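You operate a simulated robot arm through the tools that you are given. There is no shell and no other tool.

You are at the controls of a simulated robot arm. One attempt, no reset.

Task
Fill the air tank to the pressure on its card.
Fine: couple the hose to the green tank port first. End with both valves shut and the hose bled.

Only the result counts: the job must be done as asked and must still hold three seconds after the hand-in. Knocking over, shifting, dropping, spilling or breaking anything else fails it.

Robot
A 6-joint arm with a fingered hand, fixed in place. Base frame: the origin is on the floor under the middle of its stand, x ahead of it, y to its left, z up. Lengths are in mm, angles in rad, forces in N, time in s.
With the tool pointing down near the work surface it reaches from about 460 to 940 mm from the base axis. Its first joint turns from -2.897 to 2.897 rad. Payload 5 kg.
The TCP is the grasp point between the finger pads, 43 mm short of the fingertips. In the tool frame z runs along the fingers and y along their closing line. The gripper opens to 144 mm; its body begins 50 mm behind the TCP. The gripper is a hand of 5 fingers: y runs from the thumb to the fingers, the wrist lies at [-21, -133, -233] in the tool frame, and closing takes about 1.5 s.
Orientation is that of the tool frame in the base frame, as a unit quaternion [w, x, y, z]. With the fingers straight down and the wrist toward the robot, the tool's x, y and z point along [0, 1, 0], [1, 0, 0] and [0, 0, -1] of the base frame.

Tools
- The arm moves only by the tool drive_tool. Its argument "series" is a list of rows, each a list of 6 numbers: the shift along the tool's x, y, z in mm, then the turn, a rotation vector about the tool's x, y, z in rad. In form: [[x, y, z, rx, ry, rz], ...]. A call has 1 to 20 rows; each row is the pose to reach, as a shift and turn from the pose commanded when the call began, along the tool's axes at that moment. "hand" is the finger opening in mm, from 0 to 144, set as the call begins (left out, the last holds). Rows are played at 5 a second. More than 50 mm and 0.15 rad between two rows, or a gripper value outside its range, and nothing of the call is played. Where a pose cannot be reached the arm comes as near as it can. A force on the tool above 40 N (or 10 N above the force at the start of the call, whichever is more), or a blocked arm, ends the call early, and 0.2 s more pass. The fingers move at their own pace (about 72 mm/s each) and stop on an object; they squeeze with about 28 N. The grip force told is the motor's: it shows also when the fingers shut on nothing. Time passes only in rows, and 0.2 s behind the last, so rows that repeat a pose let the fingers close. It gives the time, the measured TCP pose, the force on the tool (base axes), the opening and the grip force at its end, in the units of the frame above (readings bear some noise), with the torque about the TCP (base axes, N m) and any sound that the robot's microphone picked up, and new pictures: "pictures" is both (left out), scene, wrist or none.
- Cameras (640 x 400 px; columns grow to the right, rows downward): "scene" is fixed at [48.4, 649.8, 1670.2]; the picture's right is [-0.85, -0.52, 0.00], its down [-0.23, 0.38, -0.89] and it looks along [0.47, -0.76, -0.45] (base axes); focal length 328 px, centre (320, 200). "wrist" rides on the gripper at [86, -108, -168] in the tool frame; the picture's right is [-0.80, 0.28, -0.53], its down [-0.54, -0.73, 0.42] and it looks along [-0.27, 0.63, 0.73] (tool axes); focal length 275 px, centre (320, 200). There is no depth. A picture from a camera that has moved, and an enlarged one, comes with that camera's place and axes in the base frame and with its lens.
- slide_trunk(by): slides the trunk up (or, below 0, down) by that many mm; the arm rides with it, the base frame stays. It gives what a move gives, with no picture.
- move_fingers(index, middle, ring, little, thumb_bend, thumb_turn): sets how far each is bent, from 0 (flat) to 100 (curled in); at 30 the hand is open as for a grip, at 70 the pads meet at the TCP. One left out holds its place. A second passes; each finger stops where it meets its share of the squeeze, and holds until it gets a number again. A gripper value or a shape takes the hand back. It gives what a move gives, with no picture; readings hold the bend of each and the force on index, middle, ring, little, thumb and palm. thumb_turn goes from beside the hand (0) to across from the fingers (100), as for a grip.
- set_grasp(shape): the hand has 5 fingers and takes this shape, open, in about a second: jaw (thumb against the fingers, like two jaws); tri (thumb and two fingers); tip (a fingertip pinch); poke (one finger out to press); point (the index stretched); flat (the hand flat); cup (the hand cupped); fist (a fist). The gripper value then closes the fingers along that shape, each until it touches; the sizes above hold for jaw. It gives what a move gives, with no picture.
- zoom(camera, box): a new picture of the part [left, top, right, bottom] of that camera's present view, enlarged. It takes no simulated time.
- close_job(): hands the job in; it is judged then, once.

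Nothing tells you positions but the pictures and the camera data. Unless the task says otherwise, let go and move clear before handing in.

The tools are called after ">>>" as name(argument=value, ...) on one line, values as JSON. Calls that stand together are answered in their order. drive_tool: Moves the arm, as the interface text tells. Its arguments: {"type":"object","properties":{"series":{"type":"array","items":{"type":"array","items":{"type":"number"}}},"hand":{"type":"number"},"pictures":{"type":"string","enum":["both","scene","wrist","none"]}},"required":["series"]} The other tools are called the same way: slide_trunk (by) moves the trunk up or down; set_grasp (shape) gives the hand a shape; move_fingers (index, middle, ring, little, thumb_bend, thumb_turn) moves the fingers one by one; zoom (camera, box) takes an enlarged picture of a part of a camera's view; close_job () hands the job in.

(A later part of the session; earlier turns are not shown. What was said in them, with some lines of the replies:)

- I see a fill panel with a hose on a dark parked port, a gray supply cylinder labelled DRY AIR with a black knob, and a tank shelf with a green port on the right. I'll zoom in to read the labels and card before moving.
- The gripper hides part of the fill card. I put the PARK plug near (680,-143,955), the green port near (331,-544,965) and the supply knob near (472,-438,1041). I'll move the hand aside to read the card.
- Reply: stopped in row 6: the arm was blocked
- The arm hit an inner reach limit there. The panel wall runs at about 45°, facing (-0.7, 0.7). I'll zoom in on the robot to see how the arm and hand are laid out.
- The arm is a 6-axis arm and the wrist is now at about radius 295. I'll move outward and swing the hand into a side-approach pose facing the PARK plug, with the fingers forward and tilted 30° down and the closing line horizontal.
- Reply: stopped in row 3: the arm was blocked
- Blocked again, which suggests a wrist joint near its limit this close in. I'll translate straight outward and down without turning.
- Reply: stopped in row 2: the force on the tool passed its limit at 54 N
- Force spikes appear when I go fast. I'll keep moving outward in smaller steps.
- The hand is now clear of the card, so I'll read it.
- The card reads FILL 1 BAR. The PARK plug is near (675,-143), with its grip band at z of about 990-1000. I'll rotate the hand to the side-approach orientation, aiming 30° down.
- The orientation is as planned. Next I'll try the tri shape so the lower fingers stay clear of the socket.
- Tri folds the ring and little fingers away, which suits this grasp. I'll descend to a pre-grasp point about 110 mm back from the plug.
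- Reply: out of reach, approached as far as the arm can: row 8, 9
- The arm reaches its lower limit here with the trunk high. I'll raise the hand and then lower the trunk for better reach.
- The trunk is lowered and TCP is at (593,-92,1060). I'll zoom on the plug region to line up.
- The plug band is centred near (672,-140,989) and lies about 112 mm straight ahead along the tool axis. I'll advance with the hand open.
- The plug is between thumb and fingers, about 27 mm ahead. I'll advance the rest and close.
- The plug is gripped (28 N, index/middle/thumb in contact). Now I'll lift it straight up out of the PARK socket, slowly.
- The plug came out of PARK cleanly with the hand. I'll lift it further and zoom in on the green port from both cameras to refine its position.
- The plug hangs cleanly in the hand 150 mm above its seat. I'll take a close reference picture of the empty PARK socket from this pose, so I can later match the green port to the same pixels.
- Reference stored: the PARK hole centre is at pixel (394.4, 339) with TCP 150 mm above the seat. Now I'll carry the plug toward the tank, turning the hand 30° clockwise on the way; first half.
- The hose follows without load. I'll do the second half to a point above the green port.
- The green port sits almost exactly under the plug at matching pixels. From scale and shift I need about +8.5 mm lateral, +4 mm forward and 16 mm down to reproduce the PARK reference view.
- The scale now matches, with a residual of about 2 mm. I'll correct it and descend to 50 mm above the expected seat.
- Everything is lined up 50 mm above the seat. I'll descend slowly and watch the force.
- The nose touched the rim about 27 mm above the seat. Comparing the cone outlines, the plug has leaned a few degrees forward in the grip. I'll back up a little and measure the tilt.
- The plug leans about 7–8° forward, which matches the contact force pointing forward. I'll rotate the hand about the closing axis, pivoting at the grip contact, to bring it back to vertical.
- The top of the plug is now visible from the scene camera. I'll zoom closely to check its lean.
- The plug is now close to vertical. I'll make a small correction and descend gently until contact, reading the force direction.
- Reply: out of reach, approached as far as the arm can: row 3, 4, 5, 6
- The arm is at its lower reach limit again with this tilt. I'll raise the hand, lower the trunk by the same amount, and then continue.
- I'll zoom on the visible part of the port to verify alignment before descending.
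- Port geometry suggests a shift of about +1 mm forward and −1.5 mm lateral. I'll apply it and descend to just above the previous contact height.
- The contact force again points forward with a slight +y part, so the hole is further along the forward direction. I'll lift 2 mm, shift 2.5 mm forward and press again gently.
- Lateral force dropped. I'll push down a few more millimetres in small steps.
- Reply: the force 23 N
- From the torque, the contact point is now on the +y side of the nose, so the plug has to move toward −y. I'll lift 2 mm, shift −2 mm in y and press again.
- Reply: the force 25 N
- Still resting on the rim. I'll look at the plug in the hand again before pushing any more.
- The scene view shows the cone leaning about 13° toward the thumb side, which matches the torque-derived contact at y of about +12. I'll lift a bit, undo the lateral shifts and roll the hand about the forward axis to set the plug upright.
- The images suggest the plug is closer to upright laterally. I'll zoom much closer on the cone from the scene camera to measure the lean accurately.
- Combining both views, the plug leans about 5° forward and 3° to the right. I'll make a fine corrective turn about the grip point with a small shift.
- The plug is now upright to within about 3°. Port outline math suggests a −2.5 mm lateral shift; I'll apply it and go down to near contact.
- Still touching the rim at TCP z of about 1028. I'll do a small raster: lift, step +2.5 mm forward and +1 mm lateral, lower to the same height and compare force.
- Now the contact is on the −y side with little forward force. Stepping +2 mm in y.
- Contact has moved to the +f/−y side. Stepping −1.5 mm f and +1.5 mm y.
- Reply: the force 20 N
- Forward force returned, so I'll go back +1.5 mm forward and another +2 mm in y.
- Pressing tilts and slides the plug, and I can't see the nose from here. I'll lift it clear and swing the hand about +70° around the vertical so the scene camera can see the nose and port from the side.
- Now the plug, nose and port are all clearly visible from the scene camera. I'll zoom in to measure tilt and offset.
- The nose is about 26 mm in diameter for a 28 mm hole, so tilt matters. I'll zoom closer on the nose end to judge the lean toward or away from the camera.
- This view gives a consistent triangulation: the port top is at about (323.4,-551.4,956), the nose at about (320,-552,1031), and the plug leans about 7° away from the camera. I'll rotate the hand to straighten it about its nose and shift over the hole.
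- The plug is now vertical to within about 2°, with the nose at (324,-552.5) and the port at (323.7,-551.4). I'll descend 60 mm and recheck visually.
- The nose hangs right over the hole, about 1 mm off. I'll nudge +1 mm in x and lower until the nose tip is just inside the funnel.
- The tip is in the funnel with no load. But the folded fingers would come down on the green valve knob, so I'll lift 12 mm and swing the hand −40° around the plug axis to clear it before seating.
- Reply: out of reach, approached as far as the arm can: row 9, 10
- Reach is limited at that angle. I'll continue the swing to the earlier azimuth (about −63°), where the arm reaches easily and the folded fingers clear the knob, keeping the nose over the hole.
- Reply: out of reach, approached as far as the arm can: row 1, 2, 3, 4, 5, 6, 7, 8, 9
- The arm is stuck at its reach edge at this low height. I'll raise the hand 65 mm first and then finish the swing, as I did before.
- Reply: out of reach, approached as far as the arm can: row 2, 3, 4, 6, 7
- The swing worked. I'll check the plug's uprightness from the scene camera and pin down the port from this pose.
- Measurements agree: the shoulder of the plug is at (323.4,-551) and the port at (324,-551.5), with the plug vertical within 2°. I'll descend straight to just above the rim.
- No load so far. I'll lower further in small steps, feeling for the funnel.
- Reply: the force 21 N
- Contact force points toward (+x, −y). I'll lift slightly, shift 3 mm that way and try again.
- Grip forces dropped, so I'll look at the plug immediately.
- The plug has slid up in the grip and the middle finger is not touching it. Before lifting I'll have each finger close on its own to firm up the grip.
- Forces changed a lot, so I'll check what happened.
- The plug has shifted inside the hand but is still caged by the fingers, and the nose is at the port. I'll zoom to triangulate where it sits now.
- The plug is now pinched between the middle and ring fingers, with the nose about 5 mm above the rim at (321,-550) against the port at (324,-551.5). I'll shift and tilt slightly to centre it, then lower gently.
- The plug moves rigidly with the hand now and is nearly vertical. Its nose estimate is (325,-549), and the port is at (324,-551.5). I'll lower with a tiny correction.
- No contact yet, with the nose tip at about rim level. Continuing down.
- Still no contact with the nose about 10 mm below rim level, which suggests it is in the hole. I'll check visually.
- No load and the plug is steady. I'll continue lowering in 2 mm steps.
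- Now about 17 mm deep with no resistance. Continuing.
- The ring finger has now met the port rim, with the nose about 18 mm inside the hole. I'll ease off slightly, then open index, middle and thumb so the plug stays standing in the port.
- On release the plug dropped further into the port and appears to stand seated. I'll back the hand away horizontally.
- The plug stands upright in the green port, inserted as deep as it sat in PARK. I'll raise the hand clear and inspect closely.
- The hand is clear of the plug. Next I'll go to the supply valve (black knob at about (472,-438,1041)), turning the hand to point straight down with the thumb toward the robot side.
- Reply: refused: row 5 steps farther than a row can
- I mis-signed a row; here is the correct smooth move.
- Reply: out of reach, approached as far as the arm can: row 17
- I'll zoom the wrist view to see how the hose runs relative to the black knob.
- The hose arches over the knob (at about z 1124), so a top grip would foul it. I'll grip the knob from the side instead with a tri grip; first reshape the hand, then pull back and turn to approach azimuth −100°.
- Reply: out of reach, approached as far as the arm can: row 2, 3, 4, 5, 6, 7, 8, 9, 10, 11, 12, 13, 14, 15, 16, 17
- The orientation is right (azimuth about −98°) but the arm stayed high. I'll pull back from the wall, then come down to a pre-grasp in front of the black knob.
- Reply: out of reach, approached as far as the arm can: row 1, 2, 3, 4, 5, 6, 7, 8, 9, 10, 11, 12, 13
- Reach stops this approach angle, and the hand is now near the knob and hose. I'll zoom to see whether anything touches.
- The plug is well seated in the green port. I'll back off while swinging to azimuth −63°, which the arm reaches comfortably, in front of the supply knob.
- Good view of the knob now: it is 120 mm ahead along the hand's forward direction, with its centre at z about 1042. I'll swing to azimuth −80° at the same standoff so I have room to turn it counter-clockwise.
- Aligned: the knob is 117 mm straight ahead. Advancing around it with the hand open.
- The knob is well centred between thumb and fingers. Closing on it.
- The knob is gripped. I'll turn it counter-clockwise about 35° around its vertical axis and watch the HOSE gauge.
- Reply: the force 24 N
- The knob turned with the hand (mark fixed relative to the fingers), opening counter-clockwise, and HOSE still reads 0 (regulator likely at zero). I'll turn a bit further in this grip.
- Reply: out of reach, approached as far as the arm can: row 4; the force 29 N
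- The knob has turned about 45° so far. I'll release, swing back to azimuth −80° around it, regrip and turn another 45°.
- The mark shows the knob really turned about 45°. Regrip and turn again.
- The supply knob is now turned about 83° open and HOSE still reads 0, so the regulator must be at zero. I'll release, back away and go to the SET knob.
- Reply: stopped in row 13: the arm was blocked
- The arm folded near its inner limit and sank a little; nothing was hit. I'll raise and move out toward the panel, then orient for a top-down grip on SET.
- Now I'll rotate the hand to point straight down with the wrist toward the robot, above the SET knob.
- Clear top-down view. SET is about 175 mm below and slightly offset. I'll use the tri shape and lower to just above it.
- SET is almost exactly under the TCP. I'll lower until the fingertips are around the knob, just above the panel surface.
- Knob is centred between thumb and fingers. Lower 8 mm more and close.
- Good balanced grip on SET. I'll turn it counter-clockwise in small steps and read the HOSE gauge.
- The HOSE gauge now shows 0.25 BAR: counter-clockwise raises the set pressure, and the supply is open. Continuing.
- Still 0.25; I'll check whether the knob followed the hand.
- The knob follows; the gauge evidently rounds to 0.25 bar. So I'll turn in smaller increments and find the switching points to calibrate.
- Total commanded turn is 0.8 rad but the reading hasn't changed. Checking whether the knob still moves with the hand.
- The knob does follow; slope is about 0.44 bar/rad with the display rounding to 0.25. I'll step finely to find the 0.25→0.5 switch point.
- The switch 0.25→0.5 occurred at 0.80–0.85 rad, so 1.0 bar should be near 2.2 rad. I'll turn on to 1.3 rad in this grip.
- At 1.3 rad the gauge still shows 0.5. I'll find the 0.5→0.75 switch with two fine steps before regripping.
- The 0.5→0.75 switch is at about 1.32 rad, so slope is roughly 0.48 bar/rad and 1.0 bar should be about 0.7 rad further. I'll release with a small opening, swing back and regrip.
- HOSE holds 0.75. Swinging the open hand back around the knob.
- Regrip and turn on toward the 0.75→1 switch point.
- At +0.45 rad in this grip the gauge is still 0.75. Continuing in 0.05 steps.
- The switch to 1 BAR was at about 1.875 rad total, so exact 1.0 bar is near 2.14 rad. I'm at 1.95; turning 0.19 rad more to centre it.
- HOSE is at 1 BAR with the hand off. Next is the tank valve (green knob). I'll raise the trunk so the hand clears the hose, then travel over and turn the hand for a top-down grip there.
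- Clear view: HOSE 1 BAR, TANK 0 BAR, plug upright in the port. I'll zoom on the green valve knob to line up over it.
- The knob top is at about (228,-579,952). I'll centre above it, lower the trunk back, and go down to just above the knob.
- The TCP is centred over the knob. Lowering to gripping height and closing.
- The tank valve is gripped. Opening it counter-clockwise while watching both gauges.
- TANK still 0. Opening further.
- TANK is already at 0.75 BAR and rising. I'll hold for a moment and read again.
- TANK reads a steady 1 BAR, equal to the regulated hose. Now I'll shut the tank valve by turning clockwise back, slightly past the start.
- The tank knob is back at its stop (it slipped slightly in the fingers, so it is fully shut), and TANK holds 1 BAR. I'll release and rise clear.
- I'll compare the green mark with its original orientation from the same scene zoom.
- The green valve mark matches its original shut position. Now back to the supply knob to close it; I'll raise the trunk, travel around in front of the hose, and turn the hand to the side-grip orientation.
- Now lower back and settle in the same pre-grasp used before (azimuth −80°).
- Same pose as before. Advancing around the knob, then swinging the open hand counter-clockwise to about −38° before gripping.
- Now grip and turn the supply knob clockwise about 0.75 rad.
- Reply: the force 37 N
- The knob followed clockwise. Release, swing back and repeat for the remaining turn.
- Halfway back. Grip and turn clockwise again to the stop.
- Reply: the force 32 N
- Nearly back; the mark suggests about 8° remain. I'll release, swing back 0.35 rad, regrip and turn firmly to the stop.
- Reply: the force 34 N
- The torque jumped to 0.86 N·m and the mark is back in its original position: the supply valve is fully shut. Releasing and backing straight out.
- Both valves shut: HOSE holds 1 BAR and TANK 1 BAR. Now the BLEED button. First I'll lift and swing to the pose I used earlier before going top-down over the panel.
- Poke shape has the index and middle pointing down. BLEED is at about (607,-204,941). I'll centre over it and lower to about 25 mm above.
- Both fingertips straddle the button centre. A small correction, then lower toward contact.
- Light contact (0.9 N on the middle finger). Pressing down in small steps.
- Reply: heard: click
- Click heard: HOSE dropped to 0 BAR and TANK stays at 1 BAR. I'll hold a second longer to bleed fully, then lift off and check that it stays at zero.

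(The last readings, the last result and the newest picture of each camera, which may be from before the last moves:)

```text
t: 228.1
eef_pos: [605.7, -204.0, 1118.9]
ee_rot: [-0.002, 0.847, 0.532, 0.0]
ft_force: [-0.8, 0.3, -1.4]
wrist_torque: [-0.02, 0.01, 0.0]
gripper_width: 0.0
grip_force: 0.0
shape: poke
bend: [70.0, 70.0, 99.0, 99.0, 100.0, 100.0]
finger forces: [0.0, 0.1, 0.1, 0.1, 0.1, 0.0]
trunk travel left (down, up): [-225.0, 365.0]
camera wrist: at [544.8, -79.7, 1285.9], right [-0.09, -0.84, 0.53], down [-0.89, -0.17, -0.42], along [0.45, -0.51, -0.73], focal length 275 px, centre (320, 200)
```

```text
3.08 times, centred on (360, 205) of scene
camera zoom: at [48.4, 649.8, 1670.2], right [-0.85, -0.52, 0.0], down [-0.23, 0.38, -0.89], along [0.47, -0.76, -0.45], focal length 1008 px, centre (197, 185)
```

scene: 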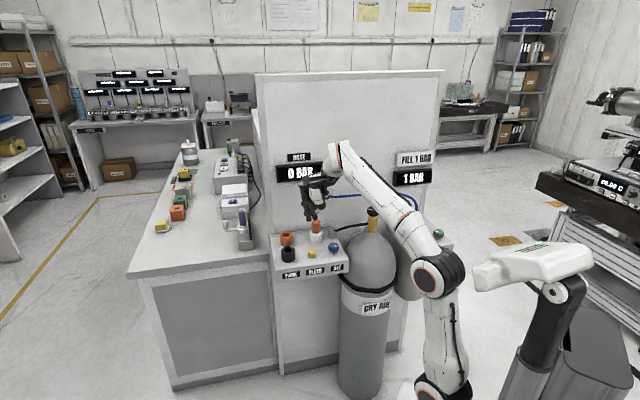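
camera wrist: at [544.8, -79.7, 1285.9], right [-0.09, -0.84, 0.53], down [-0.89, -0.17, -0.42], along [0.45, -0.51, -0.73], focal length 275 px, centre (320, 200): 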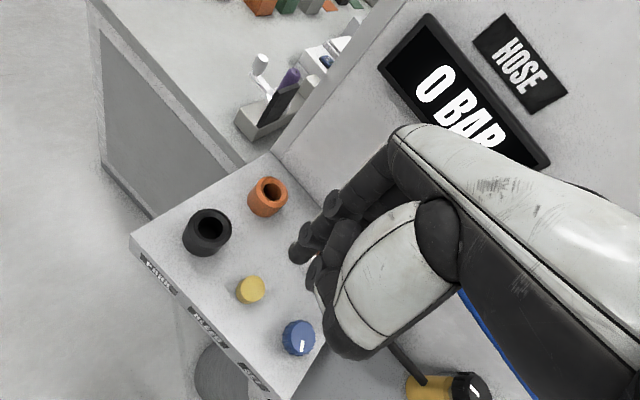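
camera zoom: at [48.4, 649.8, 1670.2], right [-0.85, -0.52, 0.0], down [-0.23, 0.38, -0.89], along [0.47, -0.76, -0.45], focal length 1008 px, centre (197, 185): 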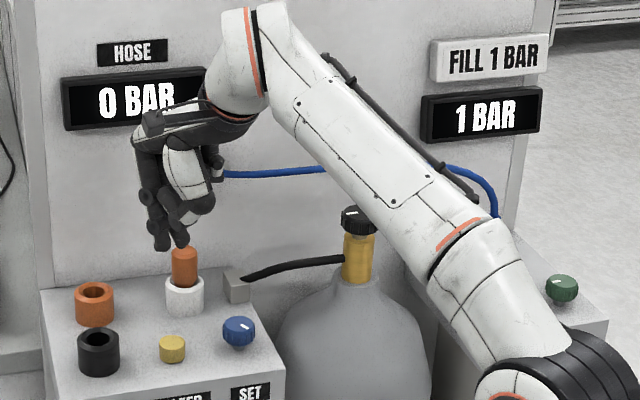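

HOSE stays at 0 BAR and TANK at 1 BAR. I'll move the hand back clear of the panel, wait a few seconds and do a last check of everything.

>>> drive_tool(series=[[0, -6, -2, 0, 0, 0], [0, -20, -5, 0, 0, 0], [0, -36, -8, 0, 0, 0], [0, -52, -10, 0, 0, 0], [0, -68, -12, 0, 0, 0], [0, -80, -12, 0, 0, 0], [0, -80, -12, 0, 0, 0], [0, -80, -12, 0, 0, 0], [0, -80, -12, 0, 0, 0], [0, -80, -12, 0, 0, 0], [0, -80, -12, 0, 0, 0], [0, -80, -12, 0, 0, 0], [0, -80, -12, 0, 0, 0], [0, -80, -12, 0, 0, 0], [0, -80, -12, 0, 0, 0], [0, -80, -12, 0, 0, 0]], pictures="both")

>>> zoom(camera="scene", box=[260, 140, 460, 270])

>>> zoom(camera="scene", box=[395, 180, 465, 260])

>>> zoom(camera="scene", box=[355, 200, 390, 230])

```text
t: 231.4
eef_pos: [530.9, -169.0, 1132.6]
ee_rot: [0.0, 0.847, 0.532, -0.001]
ft_force: [0.3, 0.6, 0.2]
wrist_torque: [-0.02, 0.01, -0.01]
gripper_width: 0.0
grip_force: 0.1
shape: poke
bend: [70.0, 70.0, 99.0, 99.0, 100.0, 100.0]
finger forces: [0.0, 0.0, 0.0, 0.0, 0.1, 0.0]
trunk travel left (down, up): [-225.0, 365.0]
camera wrist: at [471.3, -45.1, 1299.7], right [-0.09, -0.84, 0.53], down [-0.89, -0.17, -0.42], along [0.45, -0.51, -0.73], focal length 275 px, centre (320, 200)
```

scene: 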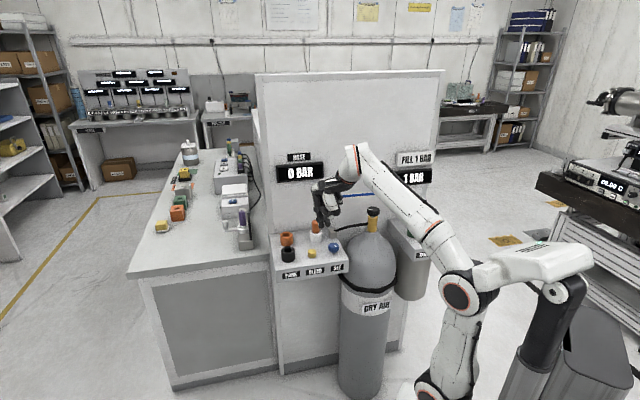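
wrist: 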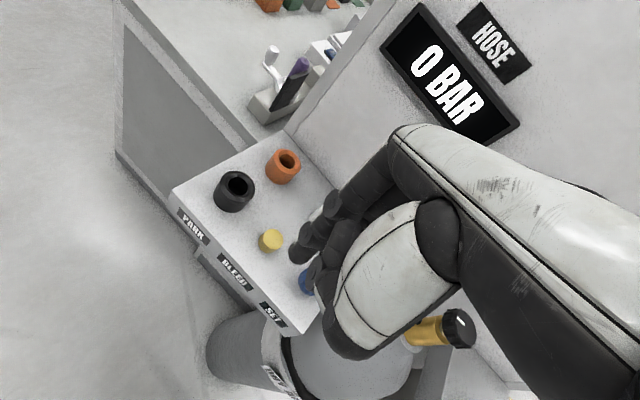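

```text
3.08 times, centred on (360, 205) of scene
camera zoom: at [48.4, 649.8, 1670.2], right [-0.85, -0.52, 0.0], down [-0.23, 0.38, -0.89], along [0.47, -0.76, -0.45], focal length 1008 px, centre (197, 185)
```

zoom: 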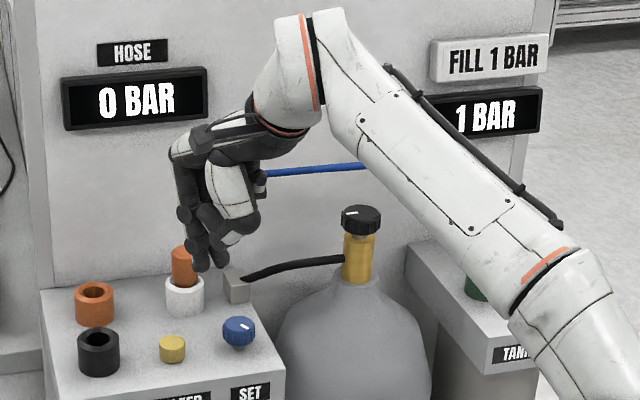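

```text
5.00 times, centred on (430, 220) of scene
camera zoom: at [48.4, 649.8, 1670.2], right [-0.85, -0.52, 0.0], down [-0.23, 0.38, -0.89], along [0.47, -0.76, -0.45], focal length 1639 px, centre (-230, 100)
```

zoom: 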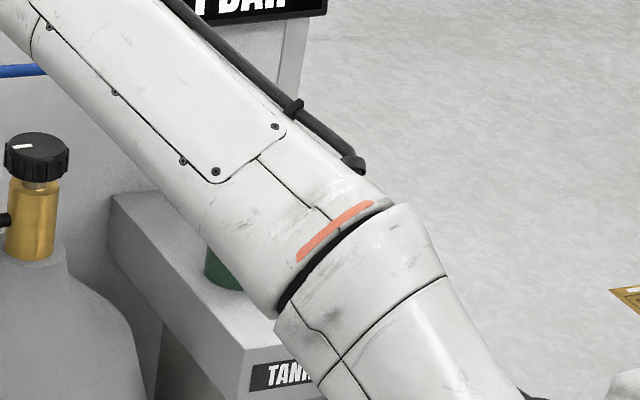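

```text
13.33 times, centred on (372, 215) of scene
camera zoom: at [48.4, 649.8, 1670.2], right [-0.85, -0.52, 0.0], down [-0.23, 0.38, -0.89], along [0.47, -0.76, -0.45], focal length 4370 px, centre (-380, 0)
```

zoom: 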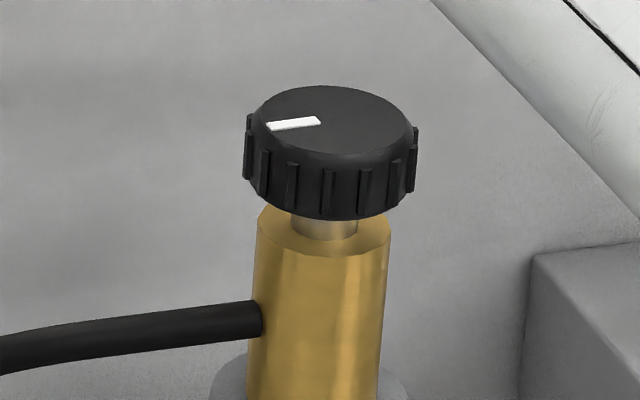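

The hose is coupled to the green port, the tank reads 1 BAR as on its card, and the hose reads 0 BAR. Both valves are back at their shut stops and the hand is clear, so I'm handing the job in.

>>> close_job()

```text
The job is handed in.
```

I filled the tank to 1 BAR, the pressure on its card, and handed the job in. I haven't been told whether it passed.

- **Hose:** coupled to the green tank port first and left there. It took many tries: the plug touched the rim and slipped in the grip, and it dropped the last few millimetres into the port when I let go. It looked upright and fully in, and it carried pressure during the fill.
- **Filling:** I opened the supply valve and set the regulator (SET) to 1 BAR. The tank valve stayed open until TANK read a steady 1 BAR. The displays only show steps of 0.25 bar, so I set SET to the middle of the 1 BAR range.
- **Shut-down:** I closed the tank valve, then the supply valve, each to its stop, and the marks on both knobs were back where they started. I then pressed BLEED. HOSE dropped to 0 BAR and was still there about five seconds after I let go, with TANK at 1 BAR.

I left the SET knob at 1 BAR and the hand clear of the panel. I saw nothing else knocked or moved.
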